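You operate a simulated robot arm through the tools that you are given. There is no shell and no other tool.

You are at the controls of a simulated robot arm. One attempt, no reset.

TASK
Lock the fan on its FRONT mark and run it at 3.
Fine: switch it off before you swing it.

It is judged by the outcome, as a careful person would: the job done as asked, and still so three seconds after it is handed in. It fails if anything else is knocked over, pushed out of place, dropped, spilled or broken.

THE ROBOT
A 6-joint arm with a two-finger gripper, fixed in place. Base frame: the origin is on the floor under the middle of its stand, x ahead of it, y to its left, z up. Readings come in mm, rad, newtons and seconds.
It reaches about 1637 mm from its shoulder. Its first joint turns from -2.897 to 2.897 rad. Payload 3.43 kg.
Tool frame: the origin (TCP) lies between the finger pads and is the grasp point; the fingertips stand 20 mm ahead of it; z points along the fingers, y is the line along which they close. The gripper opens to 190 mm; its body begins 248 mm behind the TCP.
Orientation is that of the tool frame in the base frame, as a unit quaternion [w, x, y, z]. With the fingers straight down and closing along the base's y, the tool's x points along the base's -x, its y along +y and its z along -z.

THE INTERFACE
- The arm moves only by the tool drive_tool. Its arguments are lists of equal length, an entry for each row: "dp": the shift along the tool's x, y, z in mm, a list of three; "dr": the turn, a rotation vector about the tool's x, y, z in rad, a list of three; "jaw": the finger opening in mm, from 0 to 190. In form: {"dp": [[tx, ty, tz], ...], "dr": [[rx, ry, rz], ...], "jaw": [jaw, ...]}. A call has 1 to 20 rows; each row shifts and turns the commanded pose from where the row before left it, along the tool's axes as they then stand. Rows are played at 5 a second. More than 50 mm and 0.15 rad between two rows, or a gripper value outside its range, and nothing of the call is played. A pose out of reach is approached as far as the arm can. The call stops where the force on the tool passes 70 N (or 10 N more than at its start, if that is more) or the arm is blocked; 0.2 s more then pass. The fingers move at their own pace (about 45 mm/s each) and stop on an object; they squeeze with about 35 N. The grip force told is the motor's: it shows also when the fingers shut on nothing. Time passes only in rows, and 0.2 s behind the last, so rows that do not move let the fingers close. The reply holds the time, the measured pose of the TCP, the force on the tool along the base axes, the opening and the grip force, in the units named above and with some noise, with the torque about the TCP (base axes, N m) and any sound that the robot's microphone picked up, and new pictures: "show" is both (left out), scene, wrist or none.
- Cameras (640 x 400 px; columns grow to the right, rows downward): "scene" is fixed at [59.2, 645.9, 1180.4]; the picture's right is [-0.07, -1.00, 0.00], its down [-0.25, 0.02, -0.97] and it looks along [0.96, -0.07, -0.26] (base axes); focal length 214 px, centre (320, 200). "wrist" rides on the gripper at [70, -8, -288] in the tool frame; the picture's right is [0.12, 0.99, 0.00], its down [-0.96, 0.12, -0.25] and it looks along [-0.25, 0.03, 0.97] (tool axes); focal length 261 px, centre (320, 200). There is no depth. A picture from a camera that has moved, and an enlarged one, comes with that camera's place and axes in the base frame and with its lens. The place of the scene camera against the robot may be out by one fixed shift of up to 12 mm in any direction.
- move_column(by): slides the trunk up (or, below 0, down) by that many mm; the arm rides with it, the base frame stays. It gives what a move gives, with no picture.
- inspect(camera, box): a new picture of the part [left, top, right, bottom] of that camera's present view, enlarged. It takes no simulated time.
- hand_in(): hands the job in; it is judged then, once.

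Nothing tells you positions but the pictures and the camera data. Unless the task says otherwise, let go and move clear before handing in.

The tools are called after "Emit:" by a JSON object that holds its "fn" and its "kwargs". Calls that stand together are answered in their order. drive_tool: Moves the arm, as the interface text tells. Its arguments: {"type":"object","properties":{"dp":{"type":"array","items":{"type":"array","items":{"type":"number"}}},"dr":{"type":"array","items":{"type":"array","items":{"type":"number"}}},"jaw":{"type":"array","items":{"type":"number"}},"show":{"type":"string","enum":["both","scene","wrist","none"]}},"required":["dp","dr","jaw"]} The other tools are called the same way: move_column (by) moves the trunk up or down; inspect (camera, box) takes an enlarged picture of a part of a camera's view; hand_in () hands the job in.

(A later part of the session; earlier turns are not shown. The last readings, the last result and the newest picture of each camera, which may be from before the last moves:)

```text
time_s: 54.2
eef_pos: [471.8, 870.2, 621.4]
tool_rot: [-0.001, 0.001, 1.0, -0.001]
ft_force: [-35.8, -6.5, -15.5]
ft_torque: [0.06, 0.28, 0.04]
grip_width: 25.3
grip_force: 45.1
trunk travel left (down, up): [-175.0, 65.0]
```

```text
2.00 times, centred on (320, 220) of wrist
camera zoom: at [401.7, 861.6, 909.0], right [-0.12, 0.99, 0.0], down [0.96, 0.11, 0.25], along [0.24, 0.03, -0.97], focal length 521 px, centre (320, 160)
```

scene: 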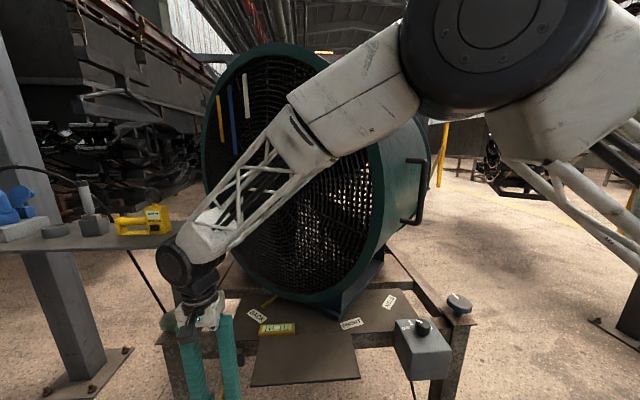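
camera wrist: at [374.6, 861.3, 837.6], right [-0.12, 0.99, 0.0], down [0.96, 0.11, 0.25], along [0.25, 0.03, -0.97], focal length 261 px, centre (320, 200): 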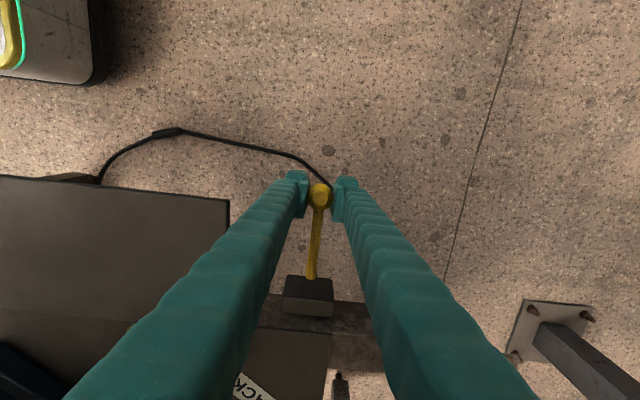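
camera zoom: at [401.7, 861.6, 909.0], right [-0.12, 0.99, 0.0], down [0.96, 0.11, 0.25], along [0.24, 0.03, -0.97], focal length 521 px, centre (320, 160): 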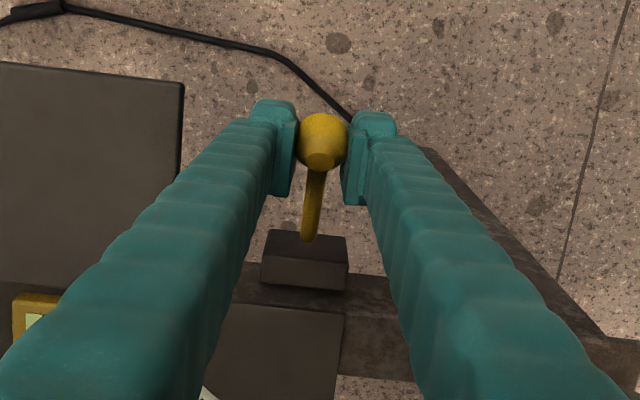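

The resistance jumped near 45° up, so that is the upper stop. I relax slightly, open and rise, then look at where the lever stays.

Emit:
{"fn": "drive_tool", "kwargs": {"dp": [[1.2, 0, 0.6], [0, 0, 0], [0, 0, 0], [0, 0, -20], [0, 0, -40], [0, 0, -40], [0, 0, -40]], "dr": [[0, 0, 0], [0, 0, 0], [0, 0, 0], [0, 0, 0], [0, 0, 0], [0, 0, 0], [0, 0, 0]], "jaw": [15, 50, 70, 70, 70, 70, 70], "show": "both"}}

Emit:
{"fn": "inspect", "kwargs": {"camera": "wrist", "box": [240, 120, 400, 320]}}

Emit:
{"fn": "inspect", "kwargs": {"camera": "scene", "box": [150, 280, 300, 400]}}

```text
time_s: 55.8
eef_pos: [470.0, 870.6, 761.9]
tool_rot: [0.0, 0.002, 1.0, -0.001]
ft_force: [0.6, -0.3, -0.6]
ft_torque: [-0.09, 0.03, 0.02]
grip_width: 70.1
grip_force: 0.0
trunk travel left (down, up): [-175.0, 65.0]
camera wrist: at [400.5, 862.0, 1049.4], right [-0.12, 0.99, 0.0], down [0.96, 0.11, 0.25], along [0.25, 0.03, -0.97], focal length 261 px, centre (320, 200)
```

scene: 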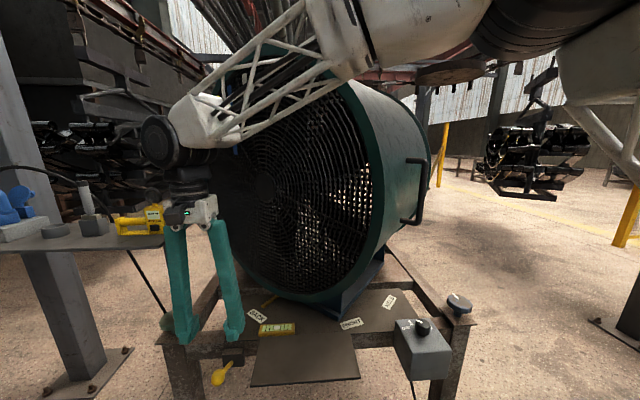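
wrist: 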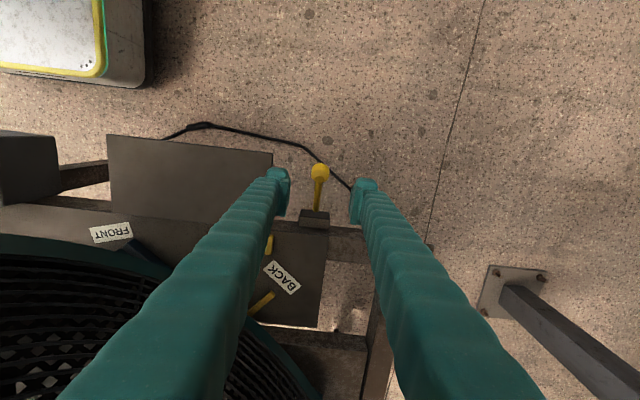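

```text
2.00 times, centred on (320, 220) of wrist
camera zoom: at [400.5, 862.0, 1049.4], right [-0.12, 0.99, 0.0], down [0.96, 0.11, 0.25], along [0.25, 0.03, -0.97], focal length 521 px, centre (320, 160)
```

zoom: 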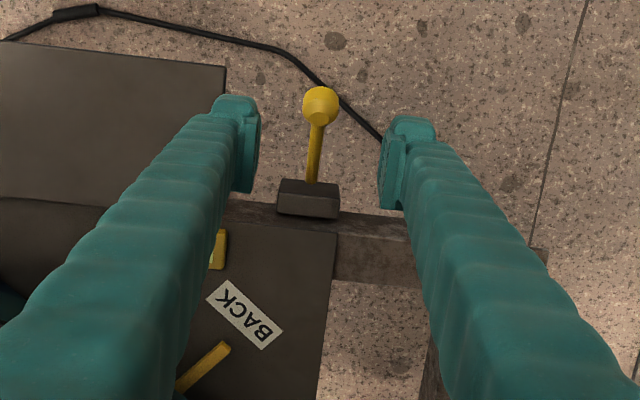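

```text
3.33 times, centred on (225, 340) of scene
camera zoom: at [59.2, 645.9, 1180.4], right [-0.07, -1.0, 0.0], down [-0.25, 0.02, -0.97], along [0.96, -0.07, -0.26], focal length 715 px, centre (637, -267)
```

zoom: 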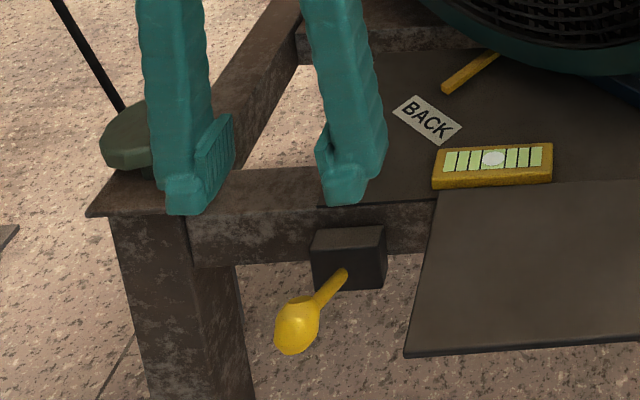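

The lever stays up. Now I go back to the handle along the same clear path, up first and then across in front of the fan.

Emit:
{"fn": "drive_tool", "kwargs": {"dp": [[4, -25, -41], [4, -25, -41], [4, -25, -41], [4, -25, -41], [4, -25, -41], [4, -25, -41], [4, -25, -41], [4, -25, -41], [4, -25, -41], [4, -25, -41], [4, -25, -41], [0, -49, 0], [0, -49, 0], [0, -49, 0], [0, -49, 0], [0, -49, 0], [0, -49, 0], [0, -49, 0]], "dr": [[0, 0, 0], [0, 0, 0], [0, 0, 0], [0, 0, 0], [0, 0, 0], [0, 0, 0], [0, 0, 0], [0, 0, 0], [0, 0, 0], [0, 0, 0], [0, 0, 0], [0, 0, 0], [0, 0, 0], [0, 0, 0], [0, 0, 0], [0, 0, 0], [0, 0, 0], [0, 0, 0]], "jaw": [70, 70, 70, 70, 70, 70, 70, 70, 70, 70, 70, 70, 70, 70, 70, 70, 70, 70], "show": "none"}}

```text
time_s: 59.6
eef_pos: [426.3, 252.6, 1214.1]
tool_rot: [0.001, 0.0, 1.0, -0.001]
ft_force: [0.4, 0.5, -0.8]
ft_torque: [-0.19, 0.07, 0.02]
grip_width: 69.6
grip_force: 0.1
trunk travel left (down, up): [-175.0, 65.0]
```

Emit:
{"fn": "drive_tool", "kwargs": {"dp": [[-39.3, 0, 0], [-39.3, 0, 0], [-39.3, 0, 0], [0, 0, 0], [0, 0, 0], [0, 0, 0], [0, 0, 0], [0, 0, 0], [0, 0, 0], [-46, 1, 0], [-46, 1, 0], [0, 0, 0]], "dr": [[0, 0, 0], [0, 0, 0], [0, 0, 0], [0, 0, -0.131], [0, 0, -0.131], [0, 0, -0.131], [0, 0, -0.131], [0, 0, -0.131], [0, 0, -0.131], [0, 0, 0], [0, 0, 0], [0, 0, 0]], "jaw": [70, 70, 70, 70, 70, 70, 70, 70, 70, 70, 70, 70], "show": "none"}}

Emit:
{"fn": "inspect", "kwargs": {"camera": "wrist", "box": [240, 140, 400, 260]}}

```text
time_s: 62.2
eef_pos: [607.0, 318.8, 1212.1]
tool_rot: [-0.001, -0.382, 0.924, 0.0]
ft_force: [-0.1, 0.4, -0.5]
ft_torque: [-0.07, 0.1, -0.05]
grip_width: 69.9
grip_force: 0.0
trunk travel left (down, up): [-175.0, 65.0]
```

```text
3.33 times, centred on (320, 200) of wrist
camera zoom: at [563.4, 262.8, 1499.3], right [-0.79, 0.62, 0.0], down [0.6, 0.76, 0.25], along [0.15, 0.19, -0.97], focal length 869 px, centre (320, 200)
```

zoom: 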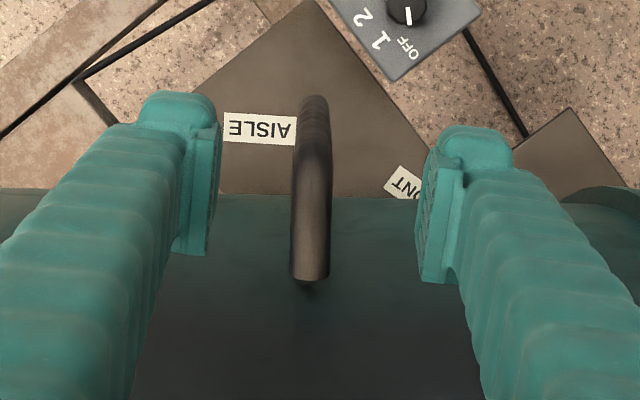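

Emit:
{"fn": "drive_tool", "kwargs": {"dp": [[0, 0, 40], [0, 0, 40], [0, 0, 35], [0, 0, 12], [0, 0, 0], [0, 0, 0], [0, 0, 0]], "dr": [[0, 0, 0], [0, 0, 0], [0, 0, 0], [0, 0, 0], [0, 0, 0], [0, 0, 0], [0, 0, 0]], "jaw": [70, 70, 70, 70, 40, 10, 10], "show": "none"}}

```text
time_s: 63.8
eef_pos: [606.3, 319.0, 1086.0]
tool_rot: [0.0, -0.382, 0.924, 0.0]
ft_force: [1.0, 1.1, -1.3]
ft_torque: [-0.03, -0.03, 0.0]
grip_width: 17.4
grip_force: 15.5
trunk travel left (down, up): [-175.0, 65.0]
```

Emit:
{"fn": "drive_tool", "kwargs": {"dp": [[0, 0, 0], [0, -1, 0], [0, -2, 0], [0, 0, 0]], "dr": [[0, 0, 0], [0, 0, 0], [0, 0, 0], [0, 0, 0]], "jaw": [10, 10, 10, 10], "show": "none"}}

```text
time_s: 64.8
eef_pos: [609.2, 315.6, 1086.3]
tool_rot: [0.0, -0.382, 0.924, 0.001]
ft_force: [-4.2, -2.0, 1.5]
ft_torque: [-0.11, 0.12, 0.09]
grip_width: 16.7
grip_force: 45.1
trunk travel left (down, up): [-175.0, 65.0]
```

The fan now moves with only a few newtons, so the lever was the lock. I swing it counterclockwise along its arc in small steps, turning the tool with it, and check the side forces.

Emit:
{"fn": "drive_tool", "kwargs": {"dp": [[0.5, -10.9, 0], [1.02, -21.85, 0], [1.02, -21.85, 0], [0, 0, 0]], "dr": [[0, 0, -0.025], [0, 0, -0.05], [0, 0, -0.05], [0, 0, 0]], "jaw": [10, 10, 10, 10], "show": "both"}}

Emit:
{"fn": "inspect", "kwargs": {"camera": "wrist", "box": [240, 140, 400, 260]}}

```text
time_s: 65.8
eef_pos: [645.4, 276.8, 1087.8]
tool_rot: [-0.002, -0.441, 0.898, 0.001]
ft_force: [-21.0, -19.6, -25.9]
ft_torque: [-0.4, 0.36, 0.03]
grip_width: 16.8
grip_force: 44.7
trunk travel left (down, up): [-175.0, 65.0]
camera wrist: at [611.1, 216.3, 1374.3], right [-0.86, 0.52, 0.0], down [0.5, 0.83, 0.24], along [0.12, 0.21, -0.97], focal length 261 px, centre (320, 200)
```

scene: 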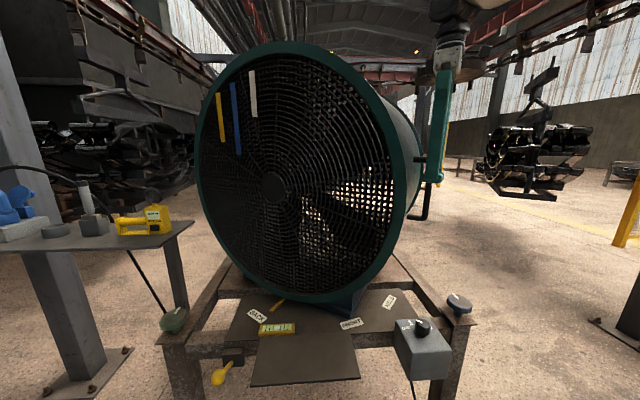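
wrist: 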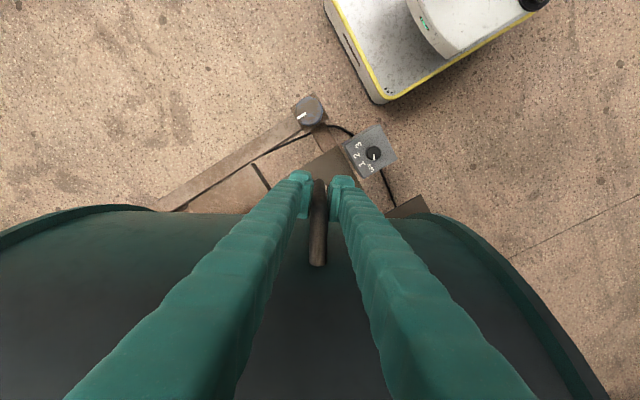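

```text
3.33 times, centred on (320, 200) of wrist
camera zoom: at [611.1, 216.3, 1374.3], right [-0.86, 0.52, 0.0], down [0.5, 0.83, 0.24], along [0.12, 0.21, -0.97], focal length 869 px, centre (320, 200)
```

zoom: 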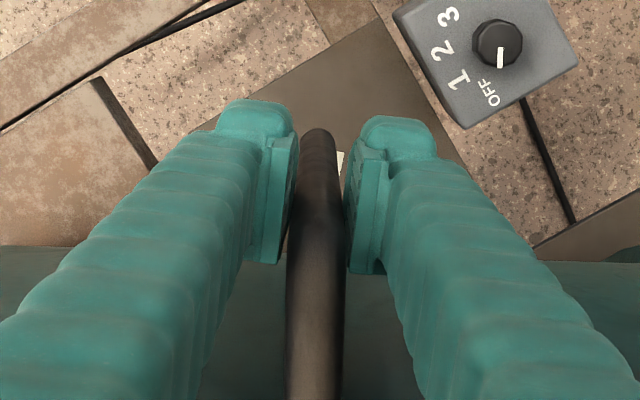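

The fan is turning. There is about 28 N radially and 26 N vertically, so I correct the arc slightly outward and continue.

Emit:
{"fn": "drive_tool", "kwargs": {"dp": [[1.2, -10.9, 1.0], [1.5, -21.85, 0.3], [1.5, -21.85, 0.3], [1.5, -21.85, 0.3], [0, 0, 0]], "dr": [[0, 0, -0.025], [0, 0, -0.05], [0, 0, -0.05], [0, 0, -0.05], [0, 0, 0]], "jaw": [10, 10, 10, 10, 10], "show": "scene"}}

Emit:
{"fn": "inspect", "kwargs": {"camera": "scene", "box": [220, 270, 420, 395]}}

```text
time_s: 67.0
eef_pos: [708.5, 229.2, 1086.8]
tool_rot: [0.001, -0.516, 0.857, -0.001]
ft_force: [-3.7, -7.1, 9.7]
ft_torque: [0.39, -0.2, 0.0]
grip_width: 16.8
grip_force: 45.0
trunk travel left (down, up): [-175.0, 65.0]
```

scene: 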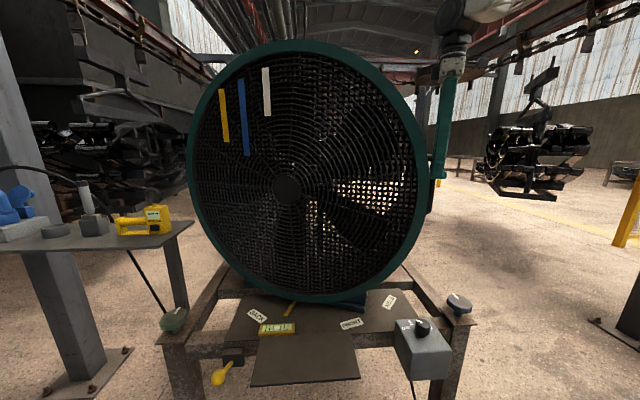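

```text
3.20 times, centred on (320, 332) of scene
camera zoom: at [59.2, 645.9, 1180.4], right [-0.07, -1.0, 0.0], down [-0.25, 0.02, -0.97], along [0.96, -0.07, -0.26], focal length 686 px, centre (320, -224)
```

zoom: 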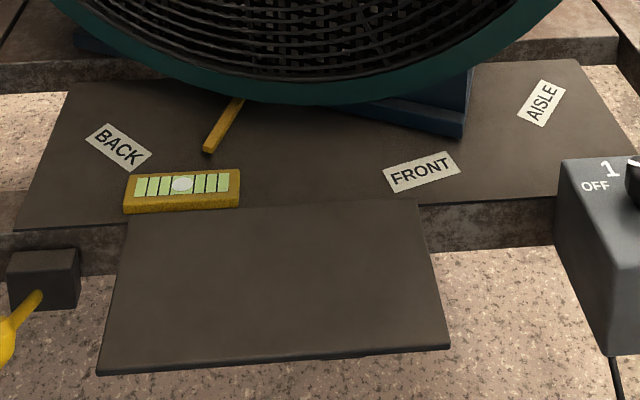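

Emit:
{"fn": "drive_tool", "kwargs": {"dp": [[1.5, -21.85, -0.2], [1.5, -21.85, 0], [1.5, -21.85, 0], [1.5, -21.85, 0], [1.5, -21.85, 0], [0, 0, 0]], "dr": [[0, 0, -0.05], [0, 0, -0.05], [0, 0, -0.05], [0, 0, -0.05], [0, 0, -0.05], [0, 0, 0]], "jaw": [10, 10, 10, 10, 10, 10], "show": "both"}}

Emit:
{"fn": "inspect", "kwargs": {"camera": "scene", "box": [220, 270, 420, 395]}}

```text
time_s: 68.4
eef_pos: [804.8, 183.0, 1087.4]
tool_rot: [0.001, -0.619, 0.785, -0.001]
ft_force: [-0.6, 0.1, 25.3]
ft_torque: [0.39, -0.01, 0.1]
grip_width: 16.6
grip_force: 45.7
trunk travel left (down, up): [-175.0, 65.0]
camera wrist: at [796.1, 111.1, 1374.1], right [-0.99, 0.12, 0.0], down [0.11, 0.96, 0.25], along [0.03, 0.25, -0.97], focal length 261 px, centre (320, 200)
```

scene: 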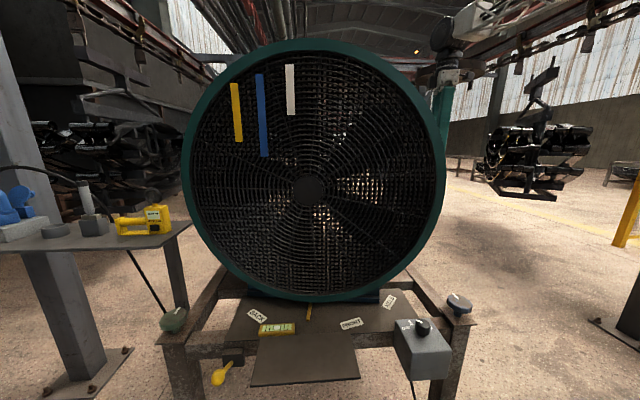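
wrist: 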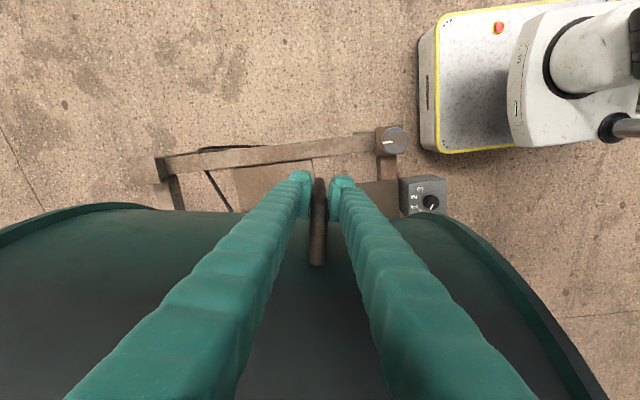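

```text
3.20 times, centred on (320, 332) of scene
camera zoom: at [59.2, 645.9, 1180.4], right [-0.07, -1.0, 0.0], down [-0.25, 0.02, -0.97], along [0.96, -0.07, -0.26], focal length 686 px, centre (320, -224)
```

zoom: 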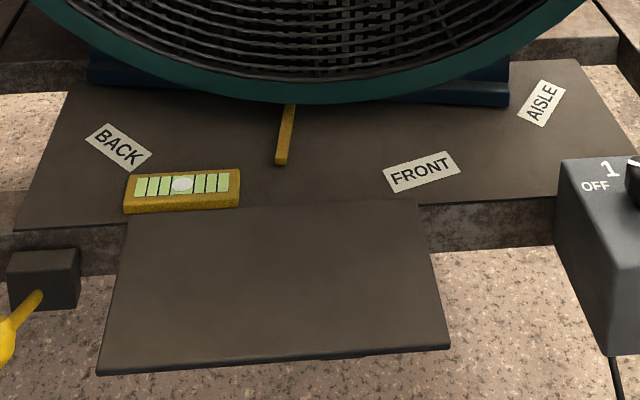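

The pointer is sweeping toward FRONT, about 22–25° short. I continue the arc, easing the vertical load.

Emit:
{"fn": "drive_tool", "kwargs": {"dp": [[1.5, -21.85, -1.0], [1.5, -21.85, -0.2], [1.5, -21.85, 0], [1.5, -21.85, 0], [1.5, -21.85, 0], [1.5, -21.85, 0], [0, 0, 0]], "dr": [[0, 0, -0.05], [0, 0, -0.05], [0, 0, -0.05], [0, 0, -0.05], [0, 0, -0.05], [0, 0, -0.05], [0, 0, 0]], "jaw": [10, 10, 10, 10, 10, 10, 10], "show": "both"}}

Emit:
{"fn": "inspect", "kwargs": {"camera": "scene", "box": [220, 270, 420, 395]}}

```text
time_s: 70.0
eef_pos: [933.9, 158.7, 1085.9]
tool_rot: [-0.001, 0.729, -0.685, 0.0]
ft_force: [-1.4, 21.5, 14.3]
ft_torque: [0.44, 0.04, 0.1]
grip_width: 17.0
grip_force: 45.0
trunk travel left (down, up): [-175.0, 65.0]
camera wrist: at [947.2, 87.5, 1373.5], right [-0.98, -0.18, 0.0], down [-0.18, 0.95, 0.25], along [-0.05, 0.24, -0.97], focal length 261 px, centre (320, 200)
```

scene: 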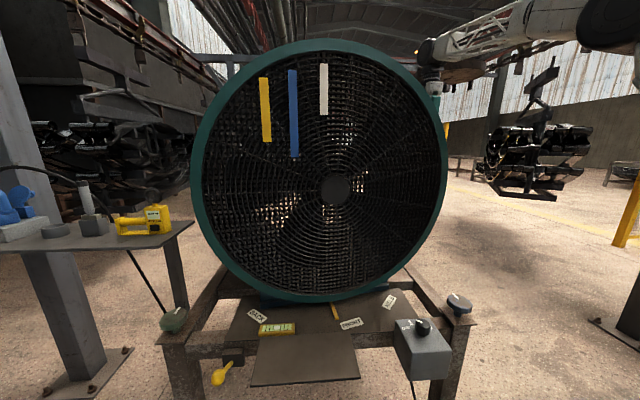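
wrist: 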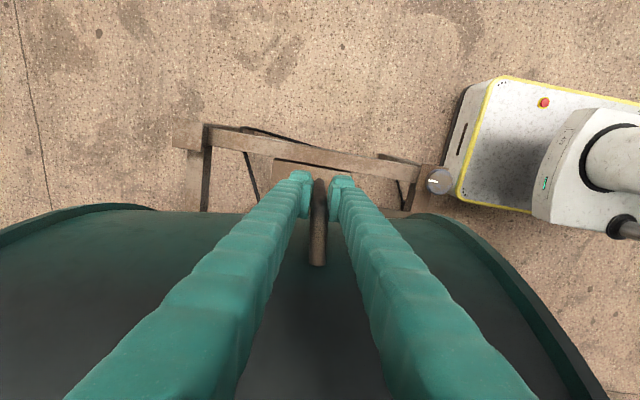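

```text
3.20 times, centred on (320, 332) of scene
camera zoom: at [59.2, 645.9, 1180.4], right [-0.07, -1.0, 0.0], down [-0.25, 0.02, -0.97], along [0.96, -0.07, -0.26], focal length 686 px, centre (320, -224)
```

zoom: 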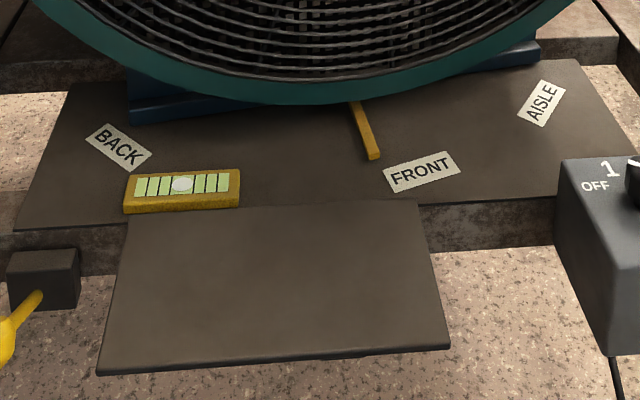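

The pointer is at roughly 187.5° and I work out FRONT at about 195.7° around the pivot (938, 593), so about 7–8° remain. I advance 0.1 rad and measure again.

Emit:
{"fn": "drive_tool", "kwargs": {"dp": [[0.2, -21.85, -0.4], [0.8, -21.85, 0], [0, 0, 0]], "dr": [[0, 0, -0.05], [0, 0, -0.05], [0, 0, 0]], "jaw": [10, 10, 10], "show": "scene"}}

Emit:
{"fn": "inspect", "kwargs": {"camera": "scene", "box": [310, 290, 390, 340]}}

```text
time_s: 70.8
eef_pos: [977.7, 158.1, 1086.4]
tool_rot: [0.001, 0.762, -0.648, 0.0]
ft_force: [-1.1, -4.0, 8.7]
ft_torque: [-0.09, 0.03, 0.07]
grip_width: 16.5
grip_force: 44.9
trunk travel left (down, up): [-175.0, 65.0]
```

scene: 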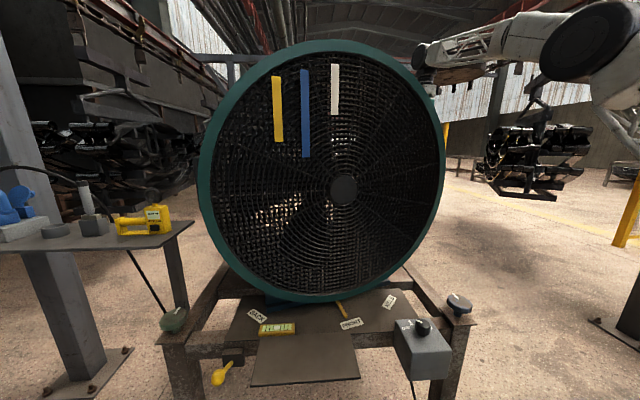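

```text
8.00 times, centred on (350, 315) of scene
camera zoom: at [59.2, 645.9, 1180.4], right [-0.07, -1.0, 0.0], down [-0.25, 0.02, -0.97], along [0.96, -0.07, -0.26], focal length 1716 px, centre (80, -720)
```

zoom: 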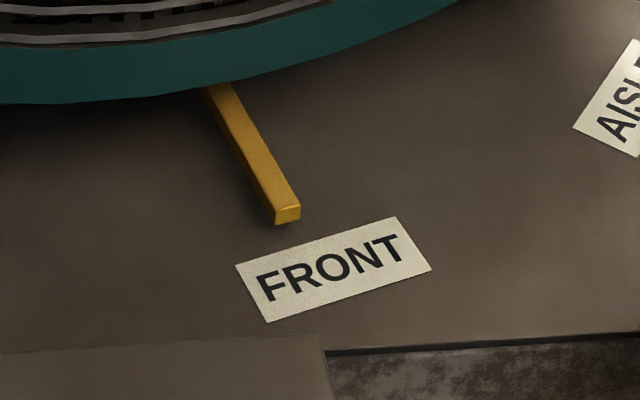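

The pointer line now reaches the FRONT label but passes about 1° short of its middle. I nudge about 0.7° more, then release the handle and rise so I can check the pointer from above.

Emit:
{"fn": "drive_tool", "kwargs": {"dp": [[0.2, -5.5, -0.3], [0, 0, 0], [0, 0, 0]], "dr": [[0, 0, -0.0125], [0, 0, 0], [0, 0, 0]], "jaw": [10, 10, 10], "show": "none"}}

Emit:
{"fn": "inspect", "kwargs": {"camera": "scene", "box": [310, 290, 390, 340]}}

```text
time_s: 71.6
eef_pos: [983.5, 159.6, 1085.9]
tool_rot: [0.001, 0.765, -0.644, 0.0]
ft_force: [3.2, -26.9, 2.2]
ft_torque: [-0.59, -0.06, 0.0]
grip_width: 16.7
grip_force: 45.2
trunk travel left (down, up): [-175.0, 65.0]
```

```text
8.00 times, centred on (350, 315) of scene
camera zoom: at [59.2, 645.9, 1180.4], right [-0.07, -1.0, 0.0], down [-0.25, 0.02, -0.97], along [0.96, -0.07, -0.26], focal length 1716 px, centre (80, -720)
```

zoom: 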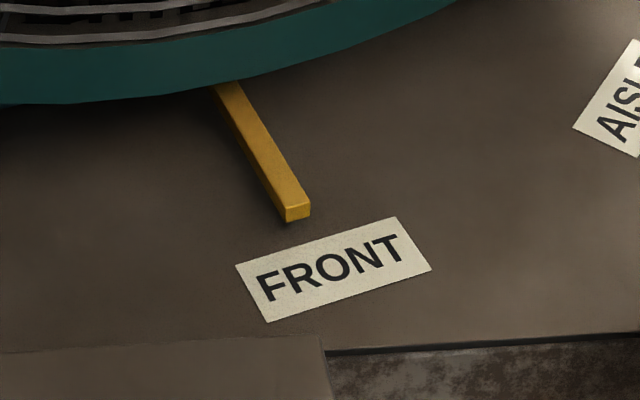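

Emit:
{"fn": "drive_tool", "kwargs": {"dp": [[1, 0, 0], [0, 0, 0], [0, 0, 0], [0, 0, -35], [0, 0, -45], [0, 0, -45], [0, 0, -10]], "dr": [[0, 0, 0], [0, 0, 0], [0, 0, 0], [0, 0, 0], [0, 0, 0], [0, 0, 0], [0, 0, 0]], "jaw": [10, 40, 70, 70, 70, 70, 70], "show": "both"}}

Emit:
{"fn": "inspect", "kwargs": {"camera": "scene", "box": [310, 290, 390, 340]}}

```text
time_s: 73.2
eef_pos: [960.2, 154.2, 1180.3]
tool_rot: [-0.001, 0.766, -0.643, 0.001]
ft_force: [0.5, -0.4, 0.1]
ft_torque: [0.01, 0.05, 0.0]
grip_width: 69.9
grip_force: 0.0
out of reach, approached as far as the arm can: row 5, 6, 7
trunk travel left (down, up): [-175.0, 65.0]
camera wrist: at [979.1, 85.8, 1468.0], right [-0.96, -0.29, -0.01], down [-0.28, 0.93, 0.25], along [-0.07, 0.24, -0.97], focal length 261 px, centre (320, 200)
```

scene: 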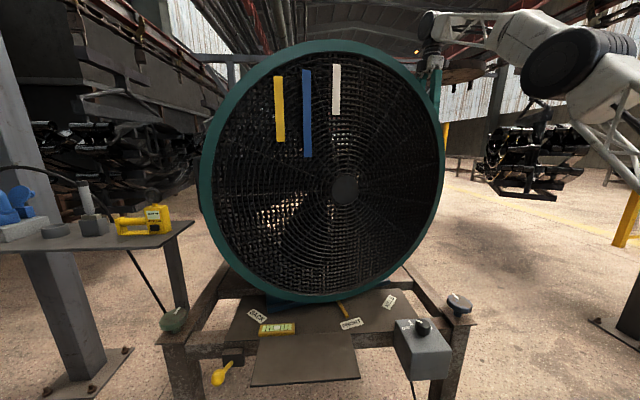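
wrist: 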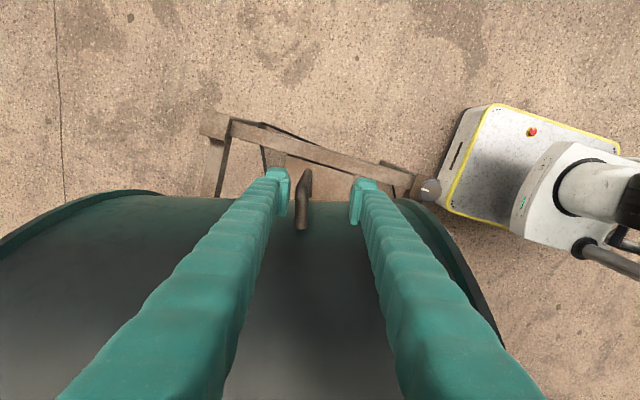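

```text
8.00 times, centred on (350, 315) of scene
camera zoom: at [59.2, 645.9, 1180.4], right [-0.07, -1.0, 0.0], down [-0.25, 0.02, -0.97], along [0.96, -0.07, -0.26], focal length 1716 px, centre (80, -720)
```

zoom: 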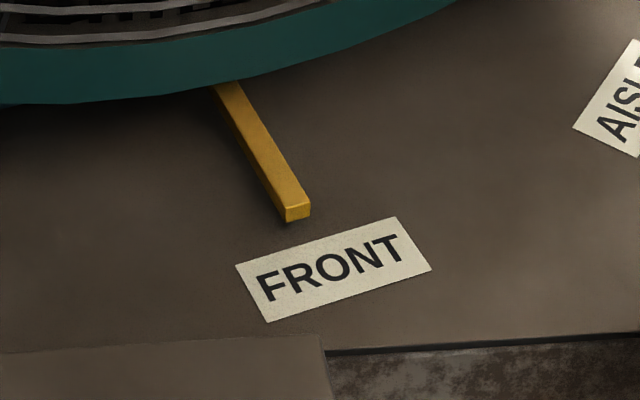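

The pointer kept its place after release. I move outward from the handle, then back toward the robot, keeping clear of the drum.

Emit:
{"fn": "drive_tool", "kwargs": {"dp": [[45, 0, 0], [45, 0, 0], [0, 48, 0], [0, 48, 0], [0, 48, 0], [0, 48, 0], [0, 48, 0], [0, 48, 0], [0, 48, 0], [0, 48, 0], [0, 48, 0]], "dr": [[0, 0, 0], [0, 0, 0], [0, 0, 0], [0, 0, 0], [0, 0, 0], [0, 0, 0], [0, 0, 0], [0, 0, 0], [0, 0, 0], [0, 0, 0], [0, 0, 0]], "jaw": [70, 70, 70, 70, 70, 70, 70, 70, 70, 70, 70], "show": "none"}}

```text
time_s: 75.6
eef_pos: [548.1, -10.1, 1179.5]
tool_rot: [0.001, 0.766, -0.643, 0.0]
ft_force: [1.6, -0.1, -0.2]
ft_torque: [-0.01, 0.33, 0.01]
grip_width: 69.8
grip_force: 0.1
out of reach, approached as far as the arm can: row 2
trunk travel left (down, up): [-175.0, 65.0]
```

Emit:
{"fn": "drive_tool", "kwargs": {"dp": [[0, 0, 0], [0, 0, 0], [0, 0, 0], [0, 0, 0], [0, 0, 0], [0, 0, 0], [0, 0, 0], [0, 0, 0], [0, 0, 0], [0, 0, 0], [0, 0, 0], [0, 0, 0], [0, 0, 0]], "dr": [[0, 0, 0.1343], [0, 0, 0.1343], [0, 0, 0.1343], [0, 0, 0.1343], [0, 0, 0.1343], [0, 0, 0.1343], [0, 0, 0.1343], [0, 0, 0.1343], [0, 0, 0.1343], [0, 0, 0.1343], [0, 0, 0.1343], [0, 0, 0.1343], [0, 0, 0.1343]], "jaw": [70, 90, 110, 130, 150, 150, 150, 150, 150, 150, 150, 150, 150], "show": "none"}}

Emit:
{"fn": "drive_tool", "kwargs": {"dp": [[5, 47, 0], [5, 47, 0], [5, 47, 0], [5, 47, 0], [5, 47, 0], [5, 47, 0], [5, 47, 0], [5, 47, 0], [5, 47, 0], [5, 47, 0], [0, 48, 0], [0, 0, 44], [0, 0, 44], [0, 0, 44], [0, 0, 44], [0, 0, 44], [0, 0, 44], [0, 0, 0]], "dr": [[0, 0, 0], [0, 0, 0], [0, 0, 0], [0, 0, 0], [0, 0, 0], [0, 0, 0], [0, 0, 0], [0, 0, 0], [0, 0, 0], [0, 0, 0], [0, 0, 0], [0, 0, 0], [0, 0, 0], [0, 0, 0], [0, 0, 0], [0, 0, 0], [0, 0, 0], [0, 0, 0]], "jaw": [150, 150, 150, 150, 150, 150, 150, 150, 150, 150, 150, 150, 150, 150, 150, 150, 150, 150], "show": "both"}}

Emit:
{"fn": "inspect", "kwargs": {"camera": "wrist", "box": [220, 130, 420, 270]}}

```text
time_s: 78.4
eef_pos: [545.9, -7.8, 1179.6]
tool_rot: [-0.001, 0.001, 1.0, -0.001]
ft_force: [-0.3, -0.4, 0.6]
ft_torque: [0.03, 0.02, -0.03]
grip_width: 149.9
grip_force: 0.1
trunk travel left (down, up): [-175.0, 65.0]
```

```text
time_s: 82.2
eef_pos: [495.3, 509.0, 913.5]
tool_rot: [0.0, 0.0, 1.0, 0.001]
ft_force: [0.2, 0.1, -0.3]
ft_torque: [0.02, 0.01, -0.03]
grip_width: 149.9
grip_force: 0.0
trunk travel left (down, up): [-175.0, 65.0]
camera wrist: at [425.1, 500.0, 1201.5], right [-0.12, 0.99, 0.0], down [0.96, 0.12, 0.25], along [0.25, 0.03, -0.97], focal length 261 px, centre (320, 200)
```

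scene: 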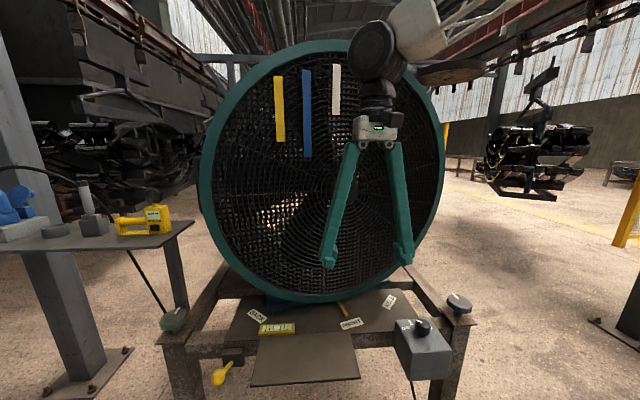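
wrist: 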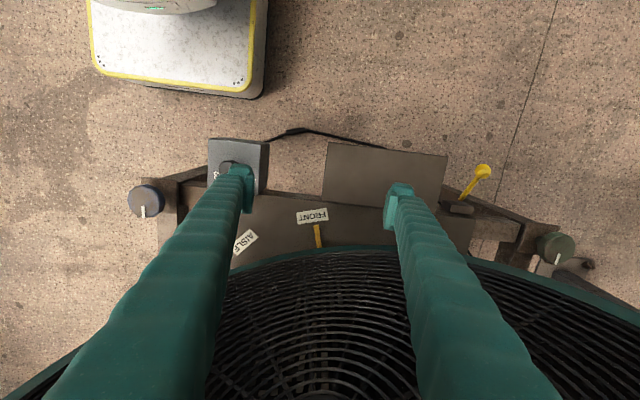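

```text
2.86 times, centred on (320, 200) of wrist
camera zoom: at [425.1, 500.0, 1201.5], right [-0.12, 0.99, 0.0], down [0.96, 0.12, 0.25], along [0.25, 0.03, -0.97], focal length 745 px, centre (320, 200)
```

zoom: 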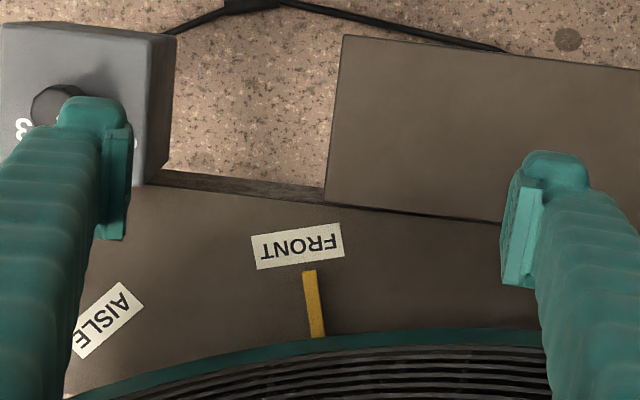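

Emit:
{"fn": "inspect", "kwargs": {"camera": "wrist", "box": [290, 195, 350, 252]}}

```text
7.02 times, centred on (320, 224) of wrist
camera zoom: at [425.1, 500.0, 1201.5], right [-0.12, 0.99, 0.0], down [0.96, 0.12, 0.25], along [0.25, 0.03, -0.97], focal length 1829 px, centre (320, 35)
```

zoom: 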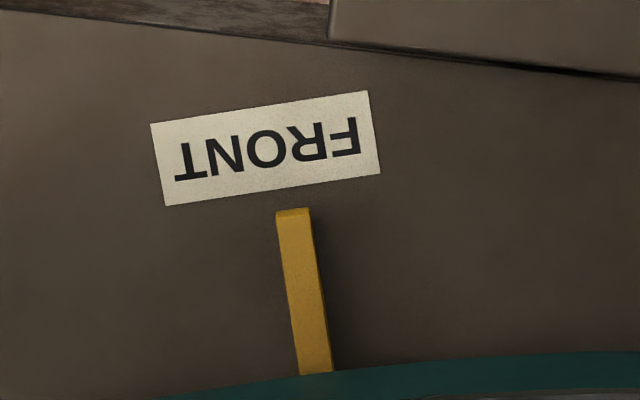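

From above, the pointer meets the FRONT label within about 1° of its middle, parallel to the label's own direction. That is a good alignment, so next I return to the lever to push it back down and lock.

Emit:
{"fn": "drive_tool", "kwargs": {"dp": [[3, 45, 19], [3, 45, 19], [3, 45, 19], [3, 45, 19], [3, 45, 19], [3, 45, 19], [3, 45, 19], [1, 45, 19], [0, 0, 0]], "dr": [[0, 0, 0], [0, 0, 0], [0, 0, 0], [0, 0, 0], [0, 0, 0], [0, 0, 0], [0, 0, 0], [0, 0, 0], [0, 0, 0]], "jaw": [150, 130, 110, 90, 70, 70, 70, 70, 70], "show": "both"}}

Emit:
{"fn": "inspect", "kwargs": {"camera": "wrist", "box": [240, 120, 400, 240]}}

```text
time_s: 84.2
eef_pos: [475.8, 870.1, 763.2]
tool_rot: [0.0, 0.0, 1.0, -0.001]
ft_force: [0.3, 0.2, -1.3]
ft_torque: [-0.08, 0.02, -0.01]
grip_width: 69.9
grip_force: 0.0
trunk travel left (down, up): [-175.0, 65.0]
camera wrist: at [405.3, 861.4, 1050.6], right [-0.12, 0.99, 0.0], down [0.96, 0.12, 0.25], along [0.25, 0.03, -0.97], focal length 261 px, centre (320, 200)
```

scene: 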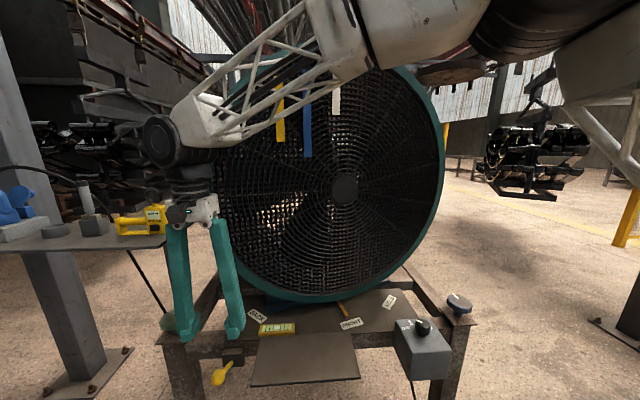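
wrist: 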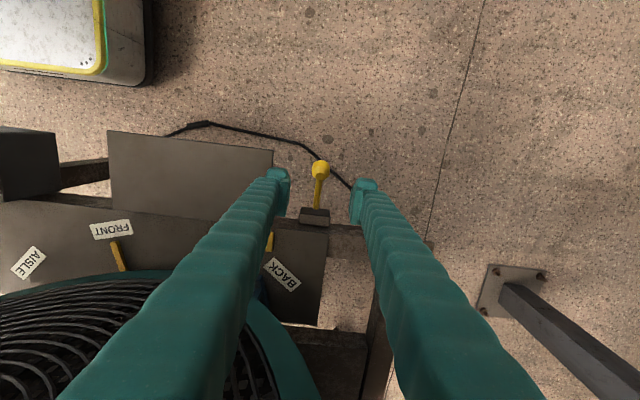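

```text
3.33 times, centred on (320, 180) of wrist
camera zoom: at [405.3, 861.4, 1050.6], right [-0.12, 0.99, 0.0], down [0.96, 0.12, 0.25], along [0.25, 0.03, -0.97], focal length 869 px, centre (320, 267)
```

zoom: 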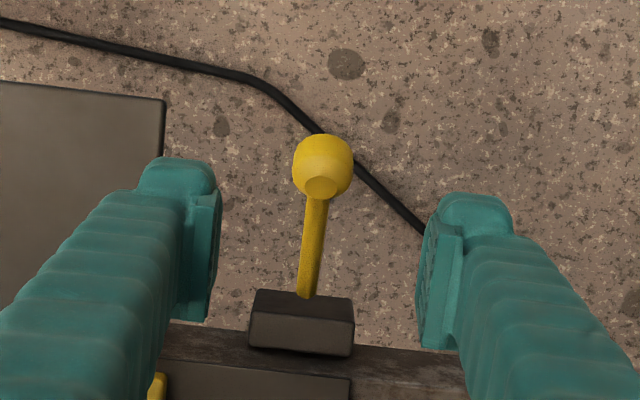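

The lever is still up, with its ball at about (464, 870, 611). I lower around it and grip.

Emit:
{"fn": "drive_tool", "kwargs": {"dp": [[5.6, 0, 30], [5.6, 0, 40], [0, 0, 40], [0, 0, 30], [0, 0, 12], [0, 0, 0], [0, 0, 0], [0, 0, 0]], "dr": [[0, 0, 0], [0, 0, 0], [0, 0, 0], [0, 0, 0], [0, 0, 0], [0, 0, 0], [0, 0, 0], [0, 0, 0]], "jaw": [70, 70, 70, 70, 70, 40, 15, 15], "show": "none"}}

Emit:
{"fn": "inspect", "kwargs": {"camera": "wrist", "box": [240, 120, 400, 240]}}

```text
time_s: 86.0
eef_pos: [464.0, 870.6, 610.7]
tool_rot: [0.0, -0.001, 1.0, 0.0]
ft_force: [2.1, 5.8, -1.9]
ft_torque: [-0.1, -0.02, -0.03]
grip_width: 25.5
grip_force: 23.0
trunk travel left (down, up): [-175.0, 65.0]
```

```text
3.33 times, centred on (320, 180) of wrist
camera zoom: at [393.3, 860.8, 897.6], right [-0.12, 0.99, 0.0], down [0.96, 0.12, 0.25], along [0.25, 0.03, -0.97], focal length 869 px, centre (320, 267)
```

zoom: 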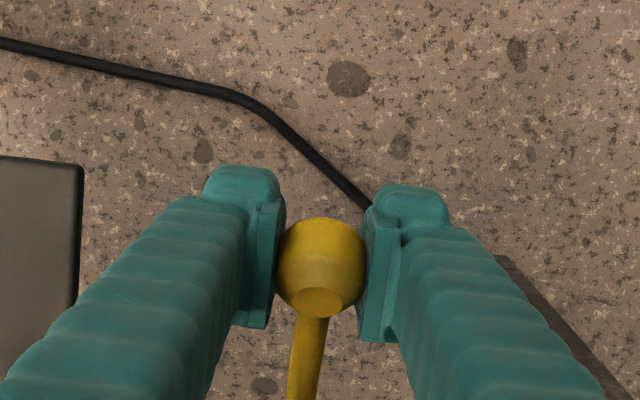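

Emit:
{"fn": "drive_tool", "kwargs": {"dp": [[5.8, 0, 8.9], [4.1, 0, 7.9], [3.4, 0, 8.2], [2.6, 0, 8.4], [2.0, 0, 8.7], [1.1, 0, 8.8], [0.4, 0, 8.8], [0, 0, 0]], "dr": [[0, 0, 0], [0, 0, 0], [0, 0, 0], [0, 0, 0], [0, 0, 0], [0, 0, 0], [0, 0, 0], [0, 0, 0]], "jaw": [15, 15, 15, 15, 15, 15, 15, 15], "show": "none"}}

Emit:
{"fn": "inspect", "kwargs": {"camera": "wrist", "box": [240, 120, 400, 240]}}

Emit:
{"fn": "inspect", "kwargs": {"camera": "scene", "box": [310, 290, 390, 340]}}

```text
time_s: 87.8
eef_pos: [442.6, 870.0, 551.8]
tool_rot: [-0.001, 0.0, 1.0, -0.001]
ft_force: [-15.8, 10.6, 9.2]
ft_torque: [-0.18, -1.19, 0.06]
grip_width: 25.5
grip_force: 45.2
trunk travel left (down, up): [-175.0, 65.0]
```

```text
3.33 times, centred on (320, 180) of wrist
camera zoom: at [372.2, 861.1, 837.9], right [-0.12, 0.99, 0.0], down [0.96, 0.12, 0.25], along [0.24, 0.03, -0.97], focal length 869 px, centre (320, 267)
```

zoom: 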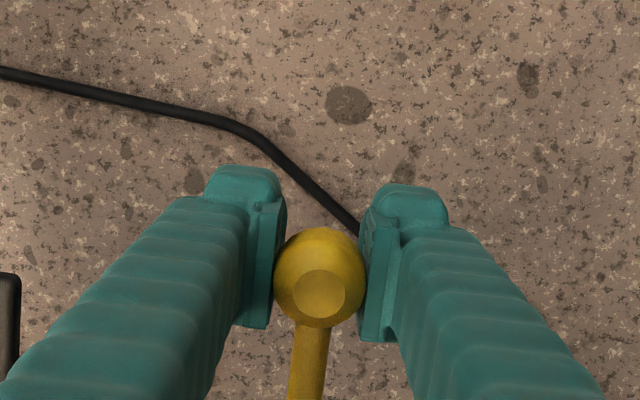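

```text
8.00 times, centred on (350, 315) of scene
camera zoom: at [59.2, 645.9, 1180.4], right [-0.07, -1.0, 0.0], down [-0.25, 0.02, -0.97], along [0.96, -0.07, -0.26], focal length 1716 px, centre (80, -720)
```

zoom: 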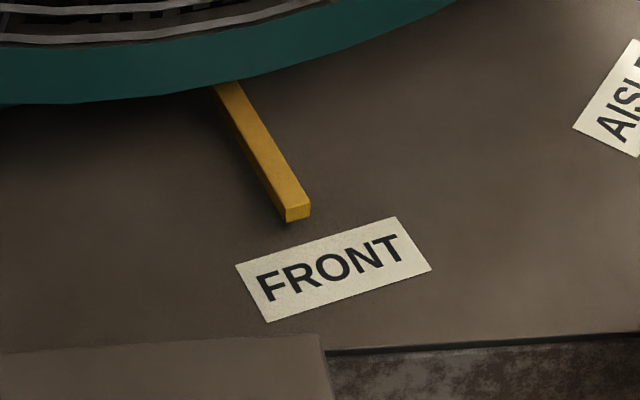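

Emit:
{"fn": "drive_tool", "kwargs": {"dp": [[0.6, 0, 8.9], [-1.2, 0, 8.9], [-1.9, 0, 8.7], [-2.7, 0, 8.6], [-3.4, 0, 8.2], [-4.1, 0, 7.9], [0, 0, 0]], "dr": [[0, 0, 0], [0, 0, 0], [0, 0, 0], [0, 0, 0], [0, 0, 0], [0, 0, 0], [0, 0, 0]], "jaw": [15, 15, 15, 15, 15, 15, 15], "show": "none"}}

Emit:
{"fn": "inspect", "kwargs": {"camera": "wrist", "box": [240, 120, 400, 240]}}

Emit:
{"fn": "inspect", "kwargs": {"camera": "scene", "box": [310, 290, 390, 340]}}

```text
time_s: 89.4
eef_pos: [456.4, 870.2, 499.0]
tool_rot: [-0.001, 0.0, 1.0, 0.0]
ft_force: [-19.3, 16.2, 2.9]
ft_torque: [-0.37, -1.41, -0.08]
grip_width: 25.2
grip_force: 44.8
trunk travel left (down, up): [-175.0, 65.0]
```

```text
3.33 times, centred on (320, 180) of wrist
camera zoom: at [385.1, 860.8, 787.6], right [-0.12, 0.99, 0.0], down [0.96, 0.12, 0.25], along [0.25, 0.03, -0.97], focal length 869 px, centre (320, 267)
```

zoom: 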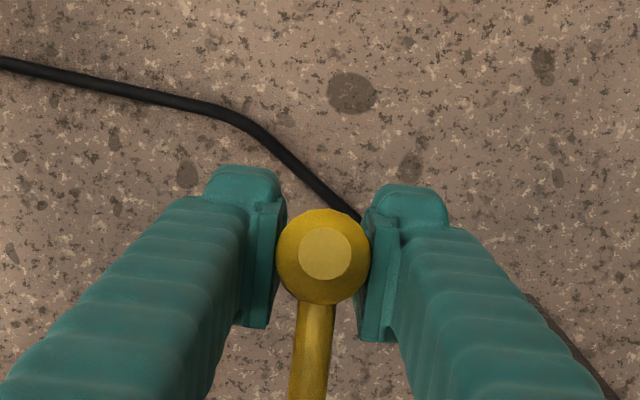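

```text
8.00 times, centred on (350, 315) of scene
camera zoom: at [59.2, 645.9, 1180.4], right [-0.07, -1.0, 0.0], down [-0.25, 0.02, -0.97], along [0.96, -0.07, -0.26], focal length 1716 px, centre (80, -720)
```

zoom: 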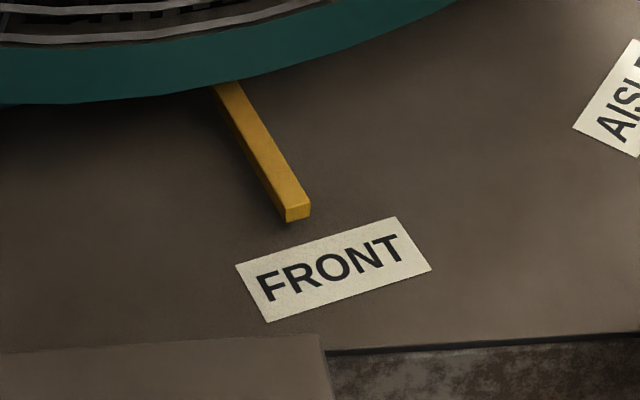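

Emit:
{"fn": "drive_tool", "kwargs": {"dp": [[-4.8, 0, 7.6], [-5.5, 0, 7.1], [0, 0, 0]], "dr": [[0, 0, 0], [0, 0, 0], [0, 0, 0]], "jaw": [15, 15, 15], "show": "none"}}

Emit:
{"fn": "drive_tool", "kwargs": {"dp": [[-3.0, 0, 3.4], [-3.0, 0, 3.2], [0, 0, 0]], "dr": [[0, 0, 0], [0, 0, 0], [0, 0, 0]], "jaw": [15, 15, 15], "show": "none"}}

Emit:
{"fn": "inspect", "kwargs": {"camera": "scene", "box": [310, 290, 390, 340]}}

```text
time_s: 90.2
eef_pos: [465.6, 868.1, 484.8]
tool_rot: [0.0, 0.0, 1.0, -0.001]
ft_force: [-30.7, 16.9, -10.2]
ft_torque: [-0.38, -1.53, -0.1]
grip_width: 25.1
grip_force: 45.4
trunk travel left (down, up): [-175.0, 65.0]
```

```text
time_s: 91.0
eef_pos: [472.5, 869.7, 478.7]
tool_rot: [0.0, 0.0, 1.0, -0.001]
ft_force: [-32.4, 16.4, -12.3]
ft_torque: [-0.39, -1.7, -0.1]
grip_width: 25.1
grip_force: 45.0
trunk travel left (down, up): [-175.0, 65.0]
```

```text
8.00 times, centred on (350, 315) of scene
camera zoom: at [59.2, 645.9, 1180.4], right [-0.07, -1.0, 0.0], down [-0.25, 0.02, -0.97], along [0.96, -0.07, -0.26], focal length 1716 px, centre (80, -720)
```

zoom: 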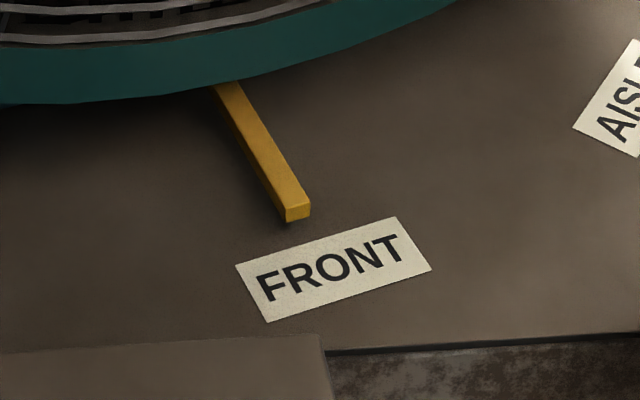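

The lever is back near its original −45° place. I press slightly further to find its lower stop.

Emit:
{"fn": "drive_tool", "kwargs": {"dp": [[-0.7, 0, 2.1], [0, 0, 0]], "dr": [[0, 0, 0], [0, 0, 0]], "jaw": [15, 15], "show": "none"}}

Emit:
{"fn": "drive_tool", "kwargs": {"dp": [[-1.2, 0, 1.4], [0, 0, 0]], "dr": [[0, 0, 0], [0, 0, 0]], "jaw": [15, 15], "show": "none"}}

```text
time_s: 91.6
eef_pos: [474.4, 868.9, 476.9]
tool_rot: [0.0, 0.0, 1.0, -0.001]
ft_force: [-26.2, 9.7, -6.9]
ft_torque: [-0.25, -1.67, -0.08]
grip_width: 25.1
grip_force: 44.8
trunk travel left (down, up): [-175.0, 65.0]
```

```text
time_s: 92.2
eef_pos: [475.7, 869.2, 476.1]
tool_rot: [0.001, -0.001, 1.0, 0.0]
ft_force: [-25.0, 7.4, -4.2]
ft_torque: [-0.14, -1.79, -0.03]
grip_width: 25.3
grip_force: 44.4
trunk travel left (down, up): [-175.0, 65.0]
```

Emit:
{"fn": "inspect", "kwargs": {"camera": "wrist", "box": [240, 120, 400, 240]}}

Emit:
{"fn": "drive_tool", "kwargs": {"dp": [[-1.4, 0, 1.4], [-1.4, 0, 1.3], [0, 0, 0]], "dr": [[0, 0, 0], [0, 0, 0], [0, 0, 0]], "jaw": [15, 15, 15], "show": "none"}}

Emit:
{"fn": "inspect", "kwargs": {"camera": "wrist", "box": [240, 120, 400, 240]}}

```text
3.33 times, centred on (320, 180) of wrist
camera zoom: at [405.3, 861.0, 763.5], right [-0.12, 0.99, 0.0], down [0.96, 0.12, 0.25], along [0.25, 0.03, -0.97], focal length 869 px, centre (320, 267)
```

zoom: 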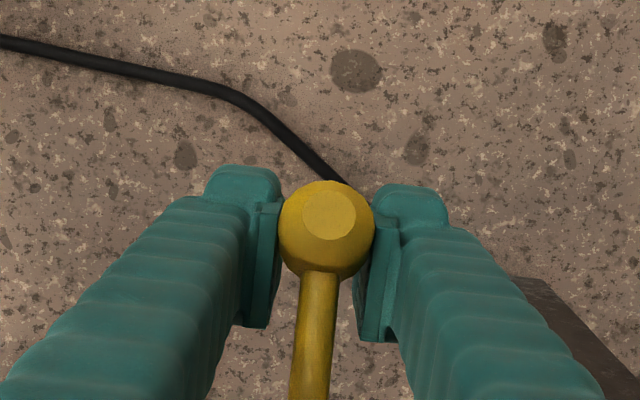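

```text
time_s: 93.0
eef_pos: [478.6, 869.2, 472.4]
tool_rot: [0.0, -0.001, 1.0, 0.0]
ft_force: [-19.6, 0.7, -1.3]
ft_torque: [-0.05, -1.72, 0.06]
grip_width: 25.2
grip_force: 45.3
trunk travel left (down, up): [-175.0, 65.0]
```

```text
3.33 times, centred on (320, 180) of wrist
camera zoom: at [408.1, 861.1, 760.6], right [-0.12, 0.99, 0.0], down [0.96, 0.12, 0.25], along [0.25, 0.03, -0.97], focal length 869 px, centre (320, 267)
```

zoom: 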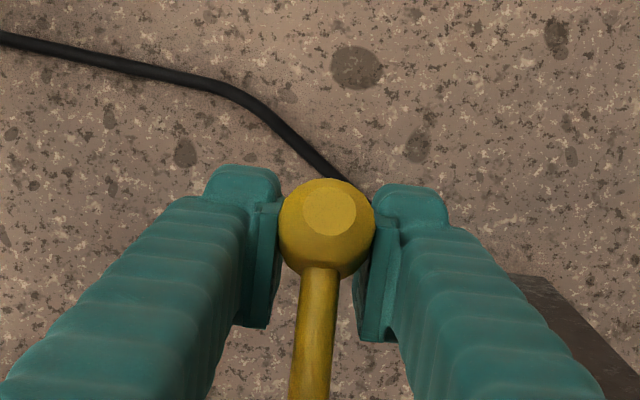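

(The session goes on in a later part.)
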